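You operate a simulated robot arm through the tools that you are given. There is no shell and no other tool. Be economical: measure what you need, move in short steps, check, and stop when the job is done.

Carry out the task below with a simulated robot arm. There is one attempt and no reset: what you move stays moved.

TASK
Slide the cream pad along the top of the patchwork quilt until it stands next to the green twine spool.
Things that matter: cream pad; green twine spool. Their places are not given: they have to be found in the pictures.

It is judged by the outcome, as a careful person would: the job done as asked, and still so three seconds after it is handed in. It fails if anything else is knocked over, pushed out of place, dropped, spilled or broken.

THE ROBOT
A 7-joint arm with a two-finger parallel gripper, fixed in place. Base frame: the origin is at the foot of the arm, x ahead of it, y to its left, z up; the work surface is at about z = 0. Lengths are in mm, angles in rad, forces in N, time in s.
With the tool pointing down near the work surface it reaches from about 240 to 620 mm from the base axis. Its first joint turns from -1.152 to 1.152 rad. Payload 2.6 kg.
Tool frame: the origin (TCP) lies between the finger pads and is the grasp point; the fingertips stand 30 mm ahead of it; z points along the fingers, y is the line along which they close. The gripper opens to 94 mm. The fingers are 28 mm wide and 10 mm thick; the gripper's body (50 by 96 mm) begins 55 mm behind the TCP.
Orientation is that of the tool frame in the base frame, as a unit quaternion [x, y, z, w]. With the fingers straight down and closing along the base's y, the tool's x points along the base's -x, its y along +y and its z along -z.

THE INTERFACE
- The arm moves only by the tool servo_tool. Its argument "steps" is a list of rows, each an object of numbers (a shift or turn left out is 0, a gripper value left out holds the last): "x", "y", "z": the shift along the tool's x, y, z in mm; "wx", "wy", "wz": the turn, a rotation vector about the tool's x, y, z in rad; "jaw": the closure, from 0 (fully open) to 1 (shut). In form: [{"x": .., "y": .., "z": .., "wx": .., "wy": .., "wz": .., "jaw": ..}, ...]. A call has 1 to 8 rows; each row shifts and turns the commanded pose from where the row before left it, along the tool's axes as they then stand. A row lasts 0.2 s, in which the tool goes at most 50 mm and 0.15 rad; a call with a longer step from one row to the next is refused whole, and so is a gripper value outside its range. A pose out of reach is approached as far as the arm can. The call stops where the force on the tool passes 40 N (or 10 N more than at its start, if that is more) or the arm is blocked; 0.2 s more then pass. The fingers move at their own pace (about 72 mm/s each) and stop on an object; they squeeze with about 43 N. The grip force told is the motor's: it shows also when the fingers shut on nothing. Time passes only in rows, and 0.2 s behind the last, so rows that do not move let the fingers close. It gives the time, the measured TCP pose, the force on the tool (base axes), the opening and the grip force at its end, in the units of the frame above (readings bear some noise), and new pictures: "show" is both (left out), scene, wrist or none.
- Cameras (640 x 400 px; columns grow to the right, rows downward): "scene" is fixed at [43.6, 428.1, 587]; the picture's right is [-0.70, -0.72, 0.00], its down [-0.39, 0.38, -0.84] and it looks along [0.60, -0.59, -0.54] (base axes); focal length 334 px, centre (320, 200). "wrist" rides on the gripper at [-37, 0, -58] in the tool frame; the picture's right is [0.00, -1.00, 0.00], its down [0.97, 0.00, -0.24] and it looks along [0.24, 0.00, 0.97] (tool axes); focal length 218 px, centre (320, 200).
- pixel_to_xyz(camera, pixels): for up to 12 pixels [column, row] of the newest picture of that camera ("zoom" is the newest enlarged one), the place [x, y, z] in the base frame of the surface seen there, good to about 2 mm, but the place of the scene camera against the robot may be out by one fixed shift of up to 25 mm in any direction. No time passes.
- enlarge(camera, box): a new picture of the part [left, top, right, bottom] of that camera's present view, enlarged. No time passes.
- sign_off(): hands the job in; it is judged then, once.

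Work in short steps. Measure before you move; look again where a grasp or a placing could have gone wrong, and mend it. You have 60 turns and 120 pictures in all, the two below and enlarged ones among them. Open the gripper and draw the arm clear of the work before you hand the job in, unless the task says otherwise; then end with one line.

The tools are called after "Call:" as a command line: name --argument value ..., lists and objects as JSON in quotes. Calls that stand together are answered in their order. servo_tool: Moves the arm, as the interface text tells. Its arguments: {"type":"object","properties":{"steps":{"type":"array","items":{"type":"object","properties":{"x":{"type":"number"},"y":{"type":"number"},"z":{"type":"number"},"wx":{"type":"number"},"wy":{"type":"number"},"wz":{"type":"number"},"jaw":{"type":"number"}}}},"show":{"type":"string","enum":["both","scene","wrist","none"]}},"required":["steps"]} The other tools are called the same way: pixel_to_xyz (camera, pixels) gives the place of the surface under pixels of a picture; enlarge (camera, box) takes an enlarged picture of a part of a camera's view; sign_off () hands the job in.

At the start:

```text
time_s: 0.0
tool_pos: [345.2, -114.2, 208.1]
tcp_rot: [0.0, 1.0, 0.0, 0.001]
force: [-1.1, 0.1, -0.1]
grip_width: 94.0
grip_force: 0.0
```

scene: 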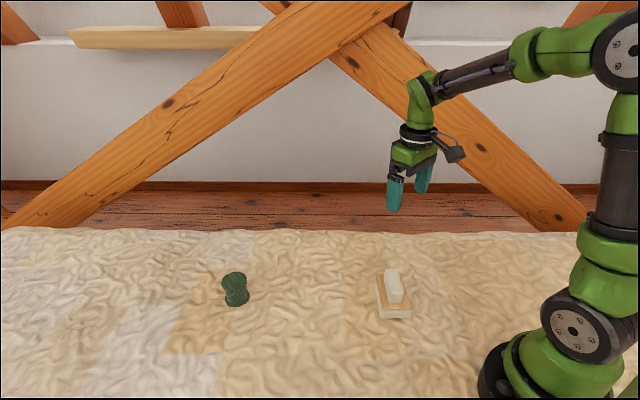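
wrist: 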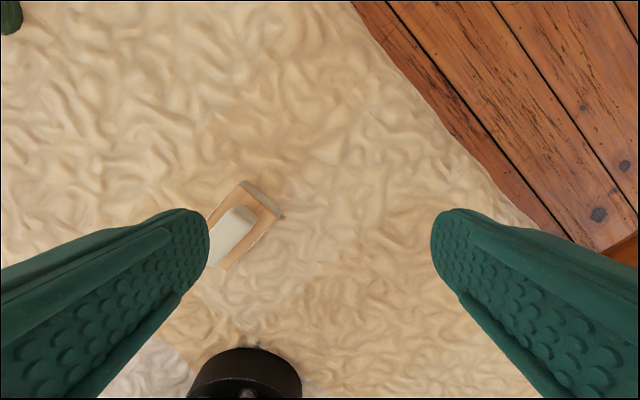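

The pad (scene ~393,293) has a cream handle on top, and the spool is at ~235,289. I'll enlarge the scene and measure both.

Call:
enlarge --camera "scene" --box '[200, 240, 440, 390]'

Call:
pixel_to_xyz --camera "scene" --pixels '[[393, 272], [396, 300], [380, 318], [411, 318], [378, 276], [235, 274], [236, 290], [237, 306], [300, 300], [393, 285], [350, 300], [385, 330]]'

Call:
pixel_to_xyz --camera "wrist" --pixels '[[243, 182], [282, 215], [235, 210], [250, 215], [215, 255], [225, 268], [10, 10], [300, 250], [210, 215]]'

```text
2.67 times, centred on (320, 315) of scene
```

zoom: 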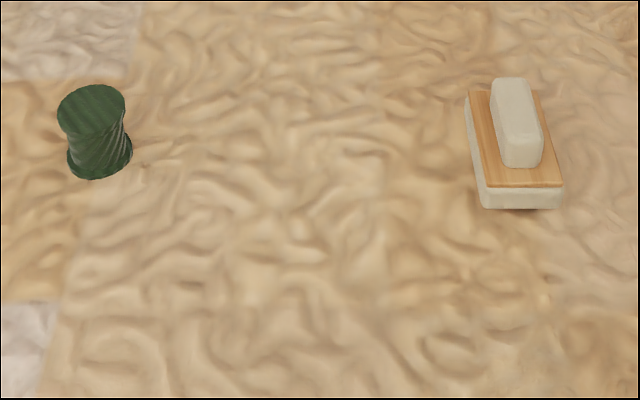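

```text
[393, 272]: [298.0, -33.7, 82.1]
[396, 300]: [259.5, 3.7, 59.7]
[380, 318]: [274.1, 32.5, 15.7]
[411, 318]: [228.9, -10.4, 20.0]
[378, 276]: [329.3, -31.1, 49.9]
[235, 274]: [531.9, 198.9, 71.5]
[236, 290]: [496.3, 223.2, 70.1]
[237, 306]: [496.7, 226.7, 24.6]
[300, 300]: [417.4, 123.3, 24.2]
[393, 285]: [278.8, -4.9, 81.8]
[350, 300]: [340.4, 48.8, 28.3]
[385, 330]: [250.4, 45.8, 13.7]
```

```text
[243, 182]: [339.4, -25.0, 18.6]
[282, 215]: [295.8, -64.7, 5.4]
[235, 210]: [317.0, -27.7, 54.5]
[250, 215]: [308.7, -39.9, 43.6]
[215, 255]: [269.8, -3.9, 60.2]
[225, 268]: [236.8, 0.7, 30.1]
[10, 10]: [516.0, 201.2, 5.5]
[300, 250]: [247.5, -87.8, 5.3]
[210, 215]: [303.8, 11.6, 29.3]
```

The wrist camera puts the quilt at z≈5 and the pad near (295,-20), so the scene camera is offset. I'll move above the pad for a clean look.

Call:
servo_tool --steps '[{"x": 15, "y": 33}, {"x": 15, "y": 33}, {"x": 10, "y": 33}, {}]'

```text
time_s: 1.0
tool_pos: [304.8, -14.0, 207.0]
tcp_rot: [0.0, 1.0, 0.0, 0.001]
force: [-0.2, 0.0, 0.0]
grip_width: 94.0
grip_force: 0.0
```

scene: 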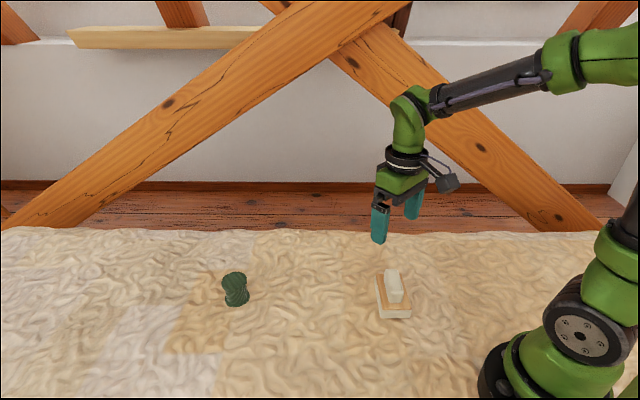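
wrist: 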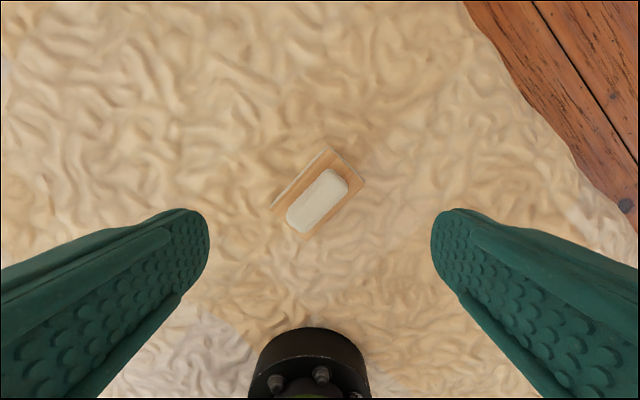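

Call:
enlarge --camera "wrist" --box '[256, 130, 384, 250]'

Call:
pixel_to_xyz --camera "wrist" --pixels '[[330, 171], [346, 181], [289, 219], [305, 231], [317, 200], [326, 150], [363, 182], [273, 207], [305, 237], [345, 200], [300, 190]]'

```text
3.33 times, centred on (320, 190) of wrist
```

zoom: 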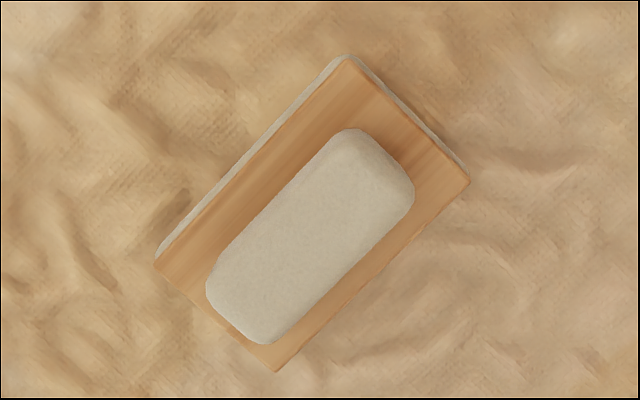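

```text
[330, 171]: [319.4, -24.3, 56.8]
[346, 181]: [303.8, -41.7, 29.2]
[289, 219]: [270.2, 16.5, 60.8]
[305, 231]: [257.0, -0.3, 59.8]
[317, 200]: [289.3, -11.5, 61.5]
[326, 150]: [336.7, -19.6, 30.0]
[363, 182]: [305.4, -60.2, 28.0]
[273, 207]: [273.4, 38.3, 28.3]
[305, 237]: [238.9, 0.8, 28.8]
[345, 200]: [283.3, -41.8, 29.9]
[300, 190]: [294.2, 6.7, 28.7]
```

Wood top centre (288.6,-10.2), z≈29; handle about 27 mm wide, top z≈61, long axis (0.735,-0.678). Before gripping, I look at the spool from above.

Call:
servo_tool --steps '[{"x": -32, "y": 37}, {"x": -32, "y": 37}, {"x": -32, "y": 37}, {"x": -32, "y": 37}, {}]' --show "wrist"

```text
time_s: 2.2
tool_pos: [432.3, 134.8, 209.7]
tcp_rot: [0.0, 1.0, 0.0, 0.0]
force: [-0.4, -0.9, 0.6]
grip_width: 93.8
grip_force: 0.1
```

wrist: 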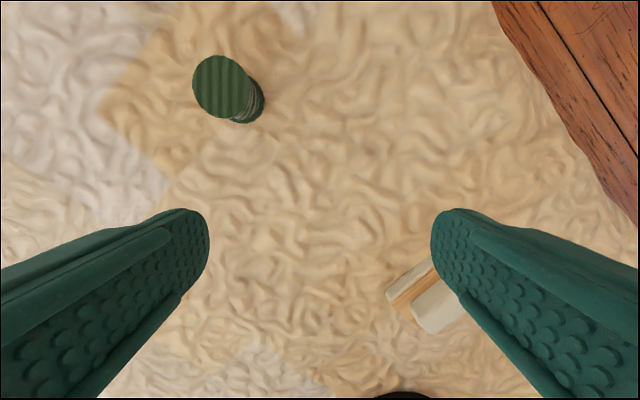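

Call:
pixel_to_xyz --camera "wrist" --pixels '[[222, 86], [222, 58], [222, 115], [196, 86], [249, 90], [262, 105], [243, 121], [235, 135], [270, 110], [250, 118]]'

```text
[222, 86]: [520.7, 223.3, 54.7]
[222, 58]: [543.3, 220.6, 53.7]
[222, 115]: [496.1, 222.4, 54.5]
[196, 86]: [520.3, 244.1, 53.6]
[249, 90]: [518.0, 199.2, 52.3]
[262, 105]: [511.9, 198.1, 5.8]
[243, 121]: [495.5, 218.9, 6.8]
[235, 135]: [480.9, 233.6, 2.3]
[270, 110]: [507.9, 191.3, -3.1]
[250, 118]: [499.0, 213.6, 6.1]
```

Spool: centre ≈(520,222), radius ≈24, height 54. Pad's long side already faces it. I return above the pad and turn +0.747 rad so that the fingers close across the handle.

Call:
servo_tool --steps '[{"x": 36, "y": -36.2}, {"x": 36, "y": -36.2}, {"x": 36, "y": -36.2}, {"x": 35.7, "y": -36.4}, {"wz": 0.149}, {"wz": 0.149}, {"wz": 0.149}, {"wz": 0.149}]' --show "none"

Call:
servo_tool --steps '[{"wz": 0.149, "jaw": 0.35}, {"z": 35}, {"z": 35}, {"z": 10}, {}]'

```text
refused: row 1 steps farther than a row can; nothing moved
```

```text
time_s: 3.4
tool_pos: [433.6, 133.1, 128.1]
tcp_rot: [0.075, 0.997, -0.001, -0.001]
force: [0.7, -0.6, 0.3]
grip_width: 61.4
grip_force: 0.0
```

scene: 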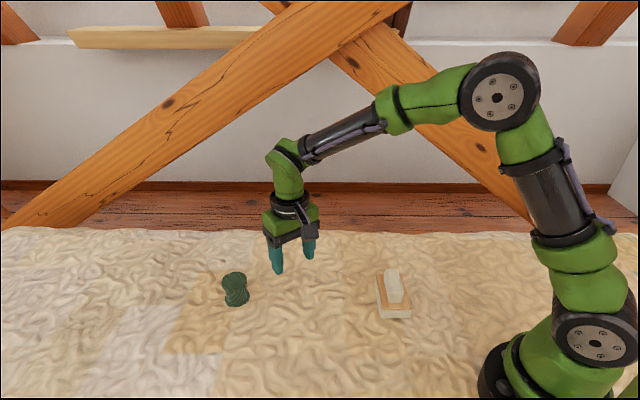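
wrist: 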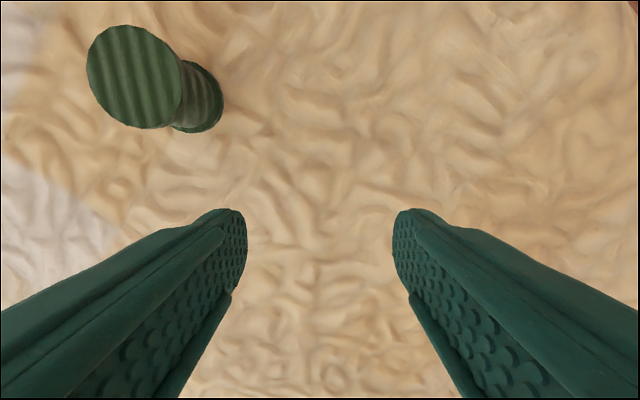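

The first call was refused for its step length, but the second still ran here at (434,133,128). Nothing was touched. I shouldn't have sent them together. I finish the turn here, then go back along tool y.

Call:
servo_tool --steps '[{"wz": 0.1495}, {"wz": 0.1495}, {"wz": 0.1495}, {"wz": 0.1495}, {"y": -45}, {"y": -45}, {"y": -45}, {"y": -45}]' --show "none"

```text
time_s: 5.2
tool_pos: [312.4, 0.7, 128.2]
tcp_rot: [0.365, 0.931, -0.001, 0.0]
force: [0.0, -0.4, -0.1]
grip_width: 60.9
grip_force: 0.0
```

Orientation is right; 24 mm back along y and 10 mm along x remain, plus a little descent, then a look.

Call:
servo_tool --steps '[{"x": 10, "y": -24}, {"z": 15}, {}]'

```text
time_s: 6.0
tool_pos: [287.0, -8.0, 114.5]
tcp_rot: [0.365, 0.931, 0.0, 0.0]
force: [-0.7, -0.4, 0.3]
grip_width: 61.2
grip_force: 0.0
```

scene: 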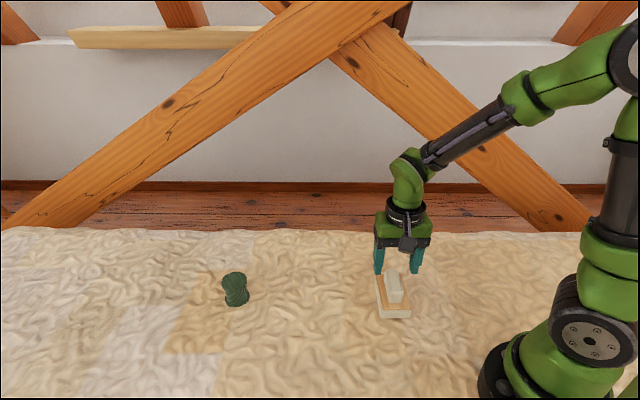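
wrist: 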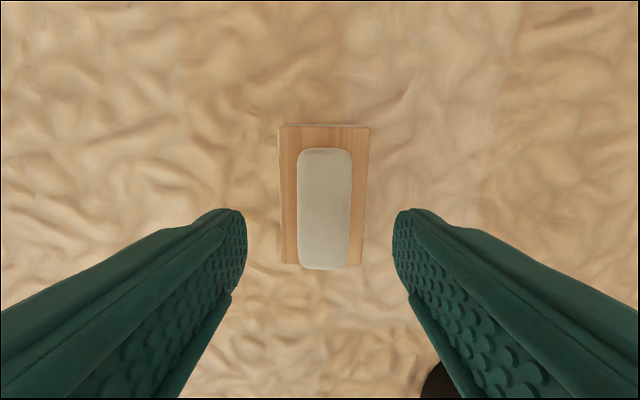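

Fingers straddle the handle squarely (handle centre column ≈325, about 2 mm off). I descend to TCP z≈64 so the tips stay above the wood, then close.

Call:
servo_tool --steps '[{"y": -2, "z": 25}, {"z": 25}, {}, {"jaw": 0.55}, {"jaw": 0.65}, {"jaw": 0.75}, {"jaw": 0.85}, {}]'

```text
time_s: 7.8
tool_pos: [284.8, -8.8, 65.4]
tcp_rot: [0.365, 0.931, 0.0, 0.0]
force: [-0.7, 0.2, 0.3]
grip_width: 33.3
grip_force: 43.0
```

scene: 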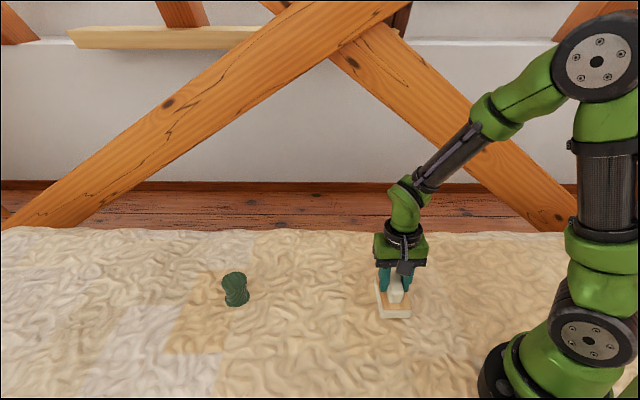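
wrist: 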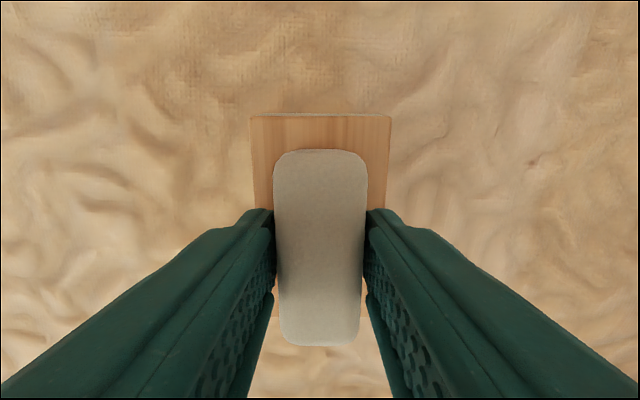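

Gripped at 33 mm wide, 43 N. I slide along tool y toward the spool at constant height with a 1 mm press, stopping well short for a check.

Call:
servo_tool --steps '[{"y": 15, "x": -1.5, "z": 1}, {"y": 20, "x": -1.5}, {"y": 20, "x": -1.5}, {"y": 20, "x": -1.5}, {"y": 20, "x": -1.5}, {"y": 20, "x": -1.5}, {"y": 20, "x": -1.5}, {"y": 15, "x": -1.5}]'

```text
time_s: 9.1
tool_pos: [357.6, 56.7, 64.1]
tcp_rot: [0.367, 0.93, 0.0, 0.001]
force: [1.5, 1.3, 2.0]
grip_width: 33.2
grip_force: 42.6
stopped in row 6: the force on the tool passed its limit (the readings are from after the stop); the commanded pose is now the measured one
```

scene: 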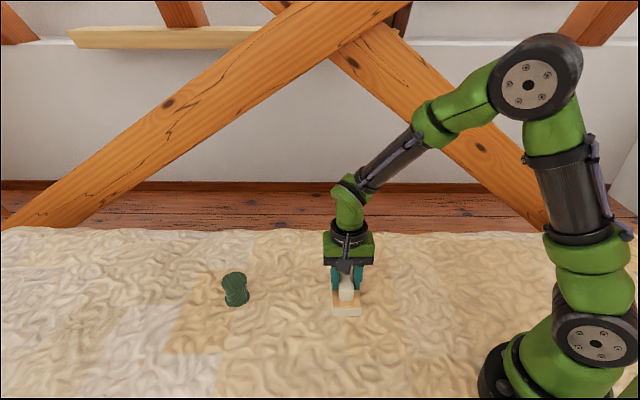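
wrist: 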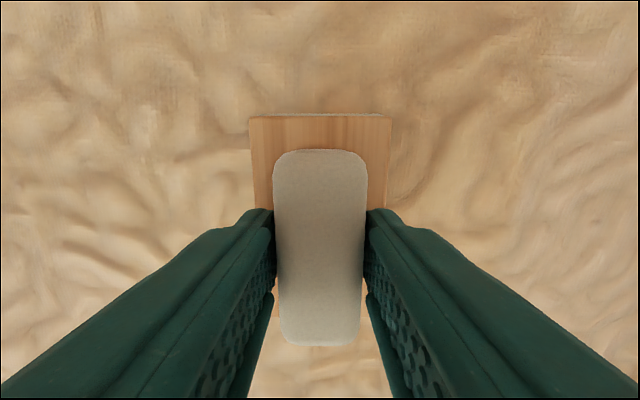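

It slid about 98 mm, then the contact force passed the limit. The grip is unchanged, so I drop the press (up 1.5 mm) and continue more slowly.

Call:
servo_tool --steps '[{"z": -1.5}, {"y": 12, "x": -0.7}, {"y": 12, "x": -0.7}, {"y": 12, "x": -0.7}, {"y": 12, "x": -0.7}, {"y": 12, "x": -0.7}, {"y": 12, "x": -0.7}, {"y": 12, "x": -0.7}]'

```text
time_s: 10.9
tool_pos: [417.5, 113.8, 66.6]
tcp_rot: [0.366, 0.931, 0.0, 0.0]
force: [-0.5, 0.3, -0.1]
grip_width: 33.4
grip_force: 42.9
```

scene: 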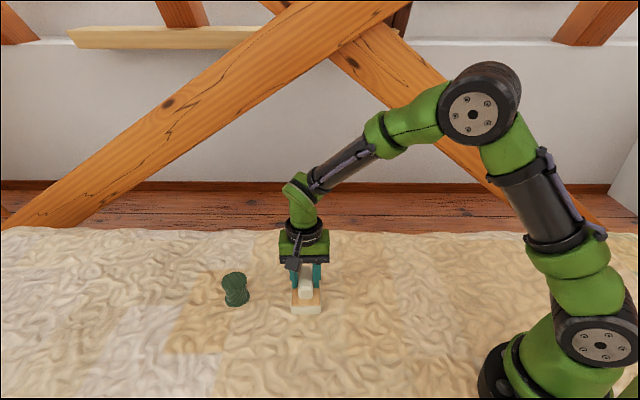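
wrist: 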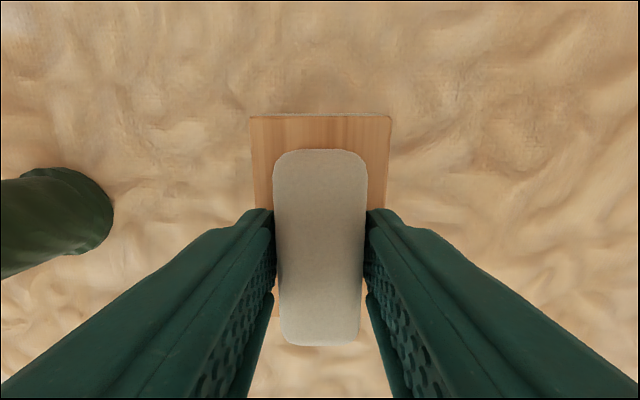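

The spool is now in the wrist view (right edge ≈113,210). I measure its gap to the pad's edge.

Call:
pixel_to_xyz --camera "wrist" --pixels '[[110, 212], [113, 225], [95, 240], [75, 185], [125, 212], [252, 125], [251, 195], [388, 125], [388, 195], [40, 230]]'

Call:
enlarge --camera "scene" --box '[200, 240, 360, 340]'

```text
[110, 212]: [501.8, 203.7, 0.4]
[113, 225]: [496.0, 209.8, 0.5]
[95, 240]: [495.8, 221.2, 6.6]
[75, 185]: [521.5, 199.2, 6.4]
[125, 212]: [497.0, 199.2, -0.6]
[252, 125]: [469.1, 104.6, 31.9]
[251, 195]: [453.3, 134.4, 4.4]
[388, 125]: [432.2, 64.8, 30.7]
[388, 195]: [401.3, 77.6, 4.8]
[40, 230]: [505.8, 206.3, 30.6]
```

```text
4.00 times, centred on (280, 290) of scene
```

zoom: 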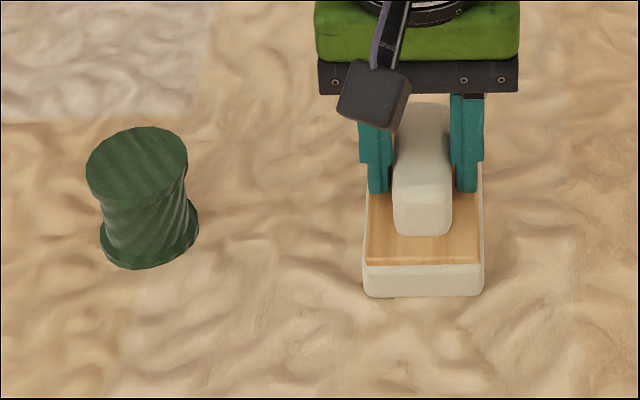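

Pad edge to spool gap is ≈95 mm, and the two line up laterally (within ~2 mm). I lower 0.8 mm and slide 76 mm more, then recheck.

Call:
servo_tool --steps '[{"z": 0.8}, {"y": 12}, {"y": 12}, {"y": 12}, {"y": 12}, {"y": 12}, {"y": 10}, {"y": 6}]'

```text
time_s: 12.7
tool_pos: [471.2, 169.5, 63.9]
tcp_rot: [0.366, 0.93, 0.0, 0.0]
force: [-1.0, 0.0, 0.5]
grip_width: 33.3
grip_force: 43.0
```

scene: 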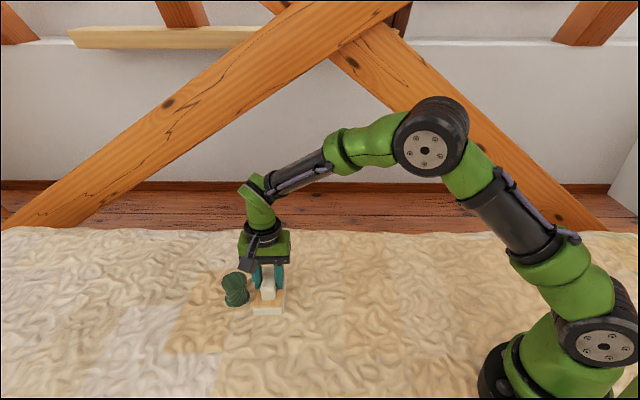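
wrist: 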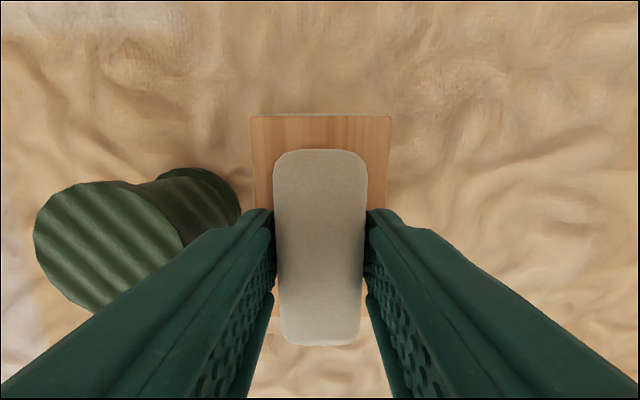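

Call:
pixel_to_xyz --camera "wrist" --pixels '[[237, 205], [232, 190], [235, 220], [252, 125], [252, 195], [388, 125], [246, 195]]'

Call:
enlarge --camera "scene" --box '[200, 250, 320, 325]'

```text
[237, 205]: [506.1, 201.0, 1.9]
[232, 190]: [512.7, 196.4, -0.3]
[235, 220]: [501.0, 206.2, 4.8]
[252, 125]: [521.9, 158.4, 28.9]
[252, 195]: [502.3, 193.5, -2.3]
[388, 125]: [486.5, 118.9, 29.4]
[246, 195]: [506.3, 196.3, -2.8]
```

```text
5.33 times, centred on (260, 288) of scene
```

zoom: 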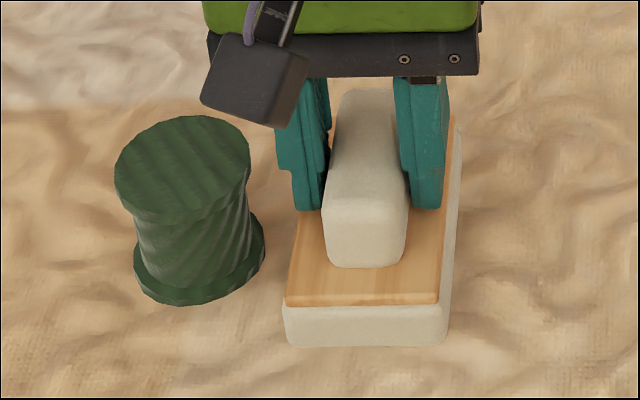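

Gap is ≈19 mm. I slide 9 mm more, then open slightly (to ≈40 mm, keeping the near finger off the spool).

Call:
servo_tool --steps '[{"y": 5}, {"y": 4}, {}, {"jaw": 0.64}, {"jaw": 0.61}, {"jaw": 0.575}, {}]'

```text
time_s: 14.3
tool_pos: [476.3, 176.5, 63.8]
tcp_rot: [0.367, 0.93, 0.0, 0.001]
force: [-1.0, -0.4, -0.2]
grip_width: 40.2
grip_force: 0.0
```

scene: 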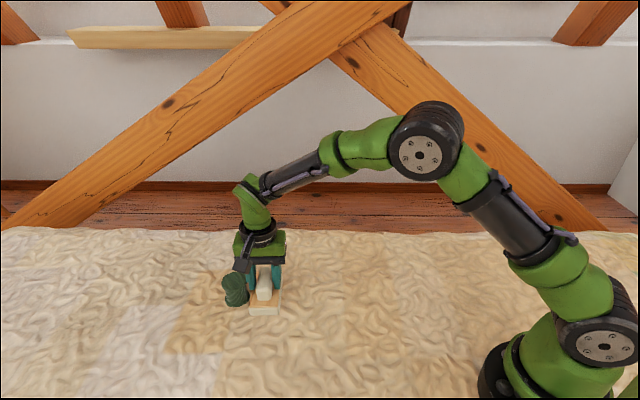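
wrist: 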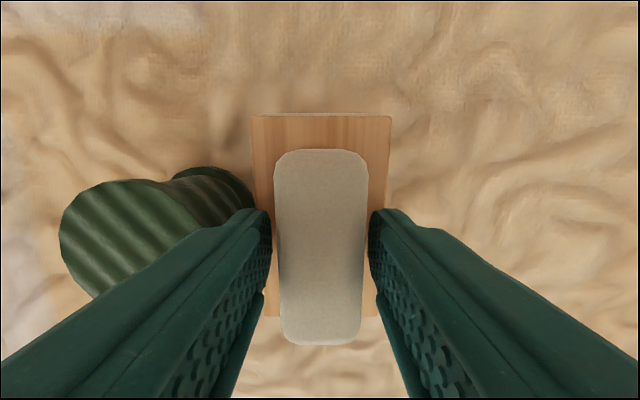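

Released with both objects standing still. I lift straight up, then back off away from the spool and open.

Call:
servo_tool --steps '[{"z": -10}, {"z": -25}, {"z": -40}, {"z": -40}, {"z": -25, "jaw": 0.0}, {"y": -30}, {"y": -30}, {}]'

```text
time_s: 16.1
tool_pos: [435.9, 133.4, 203.7]
tcp_rot: [0.366, 0.931, 0.0, 0.001]
force: [0.7, -0.4, -0.6]
grip_width: 94.0
grip_force: 0.1
```

scene: 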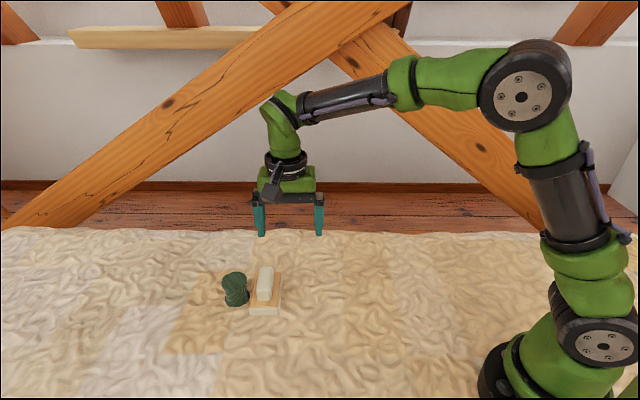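
wrist: 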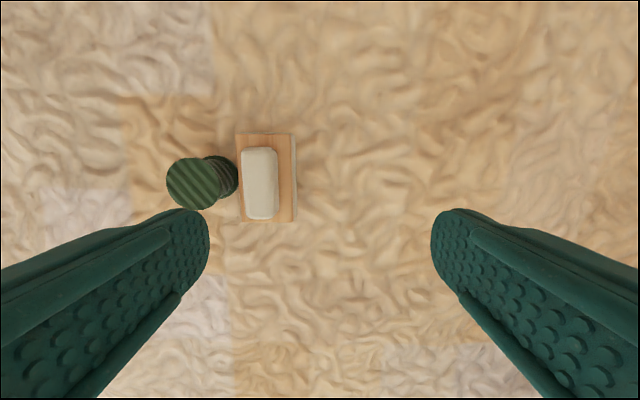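

Call:
enlarge --camera "scene" --box '[200, 250, 320, 325]'

Call:
pixel_to_xyz --camera "wrist" --pixels '[[194, 184], [237, 180], [237, 136], [290, 135], [240, 221], [294, 220]]'

```text
5.33 times, centred on (260, 288) of scene
```

zoom: 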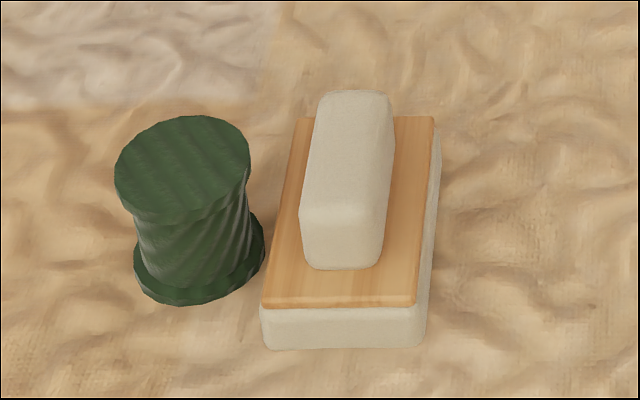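

```text
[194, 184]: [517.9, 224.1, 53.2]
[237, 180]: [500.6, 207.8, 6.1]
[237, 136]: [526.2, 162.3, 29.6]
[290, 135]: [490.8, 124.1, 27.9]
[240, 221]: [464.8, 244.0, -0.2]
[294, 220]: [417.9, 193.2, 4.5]
```

The spool hasn't moved (top centre ≈(518,224)), and the pad lies flat on the quilt with its long side about 10 mm from it. The arm is clear, so I hand the job in.

Call:
sign_off

```text
The job is handed in.
```

I slid the cream pad along the quilt until it stood next to the green twine spool, about 10 mm from it; the spool didn't move, and the arm is open and clear.
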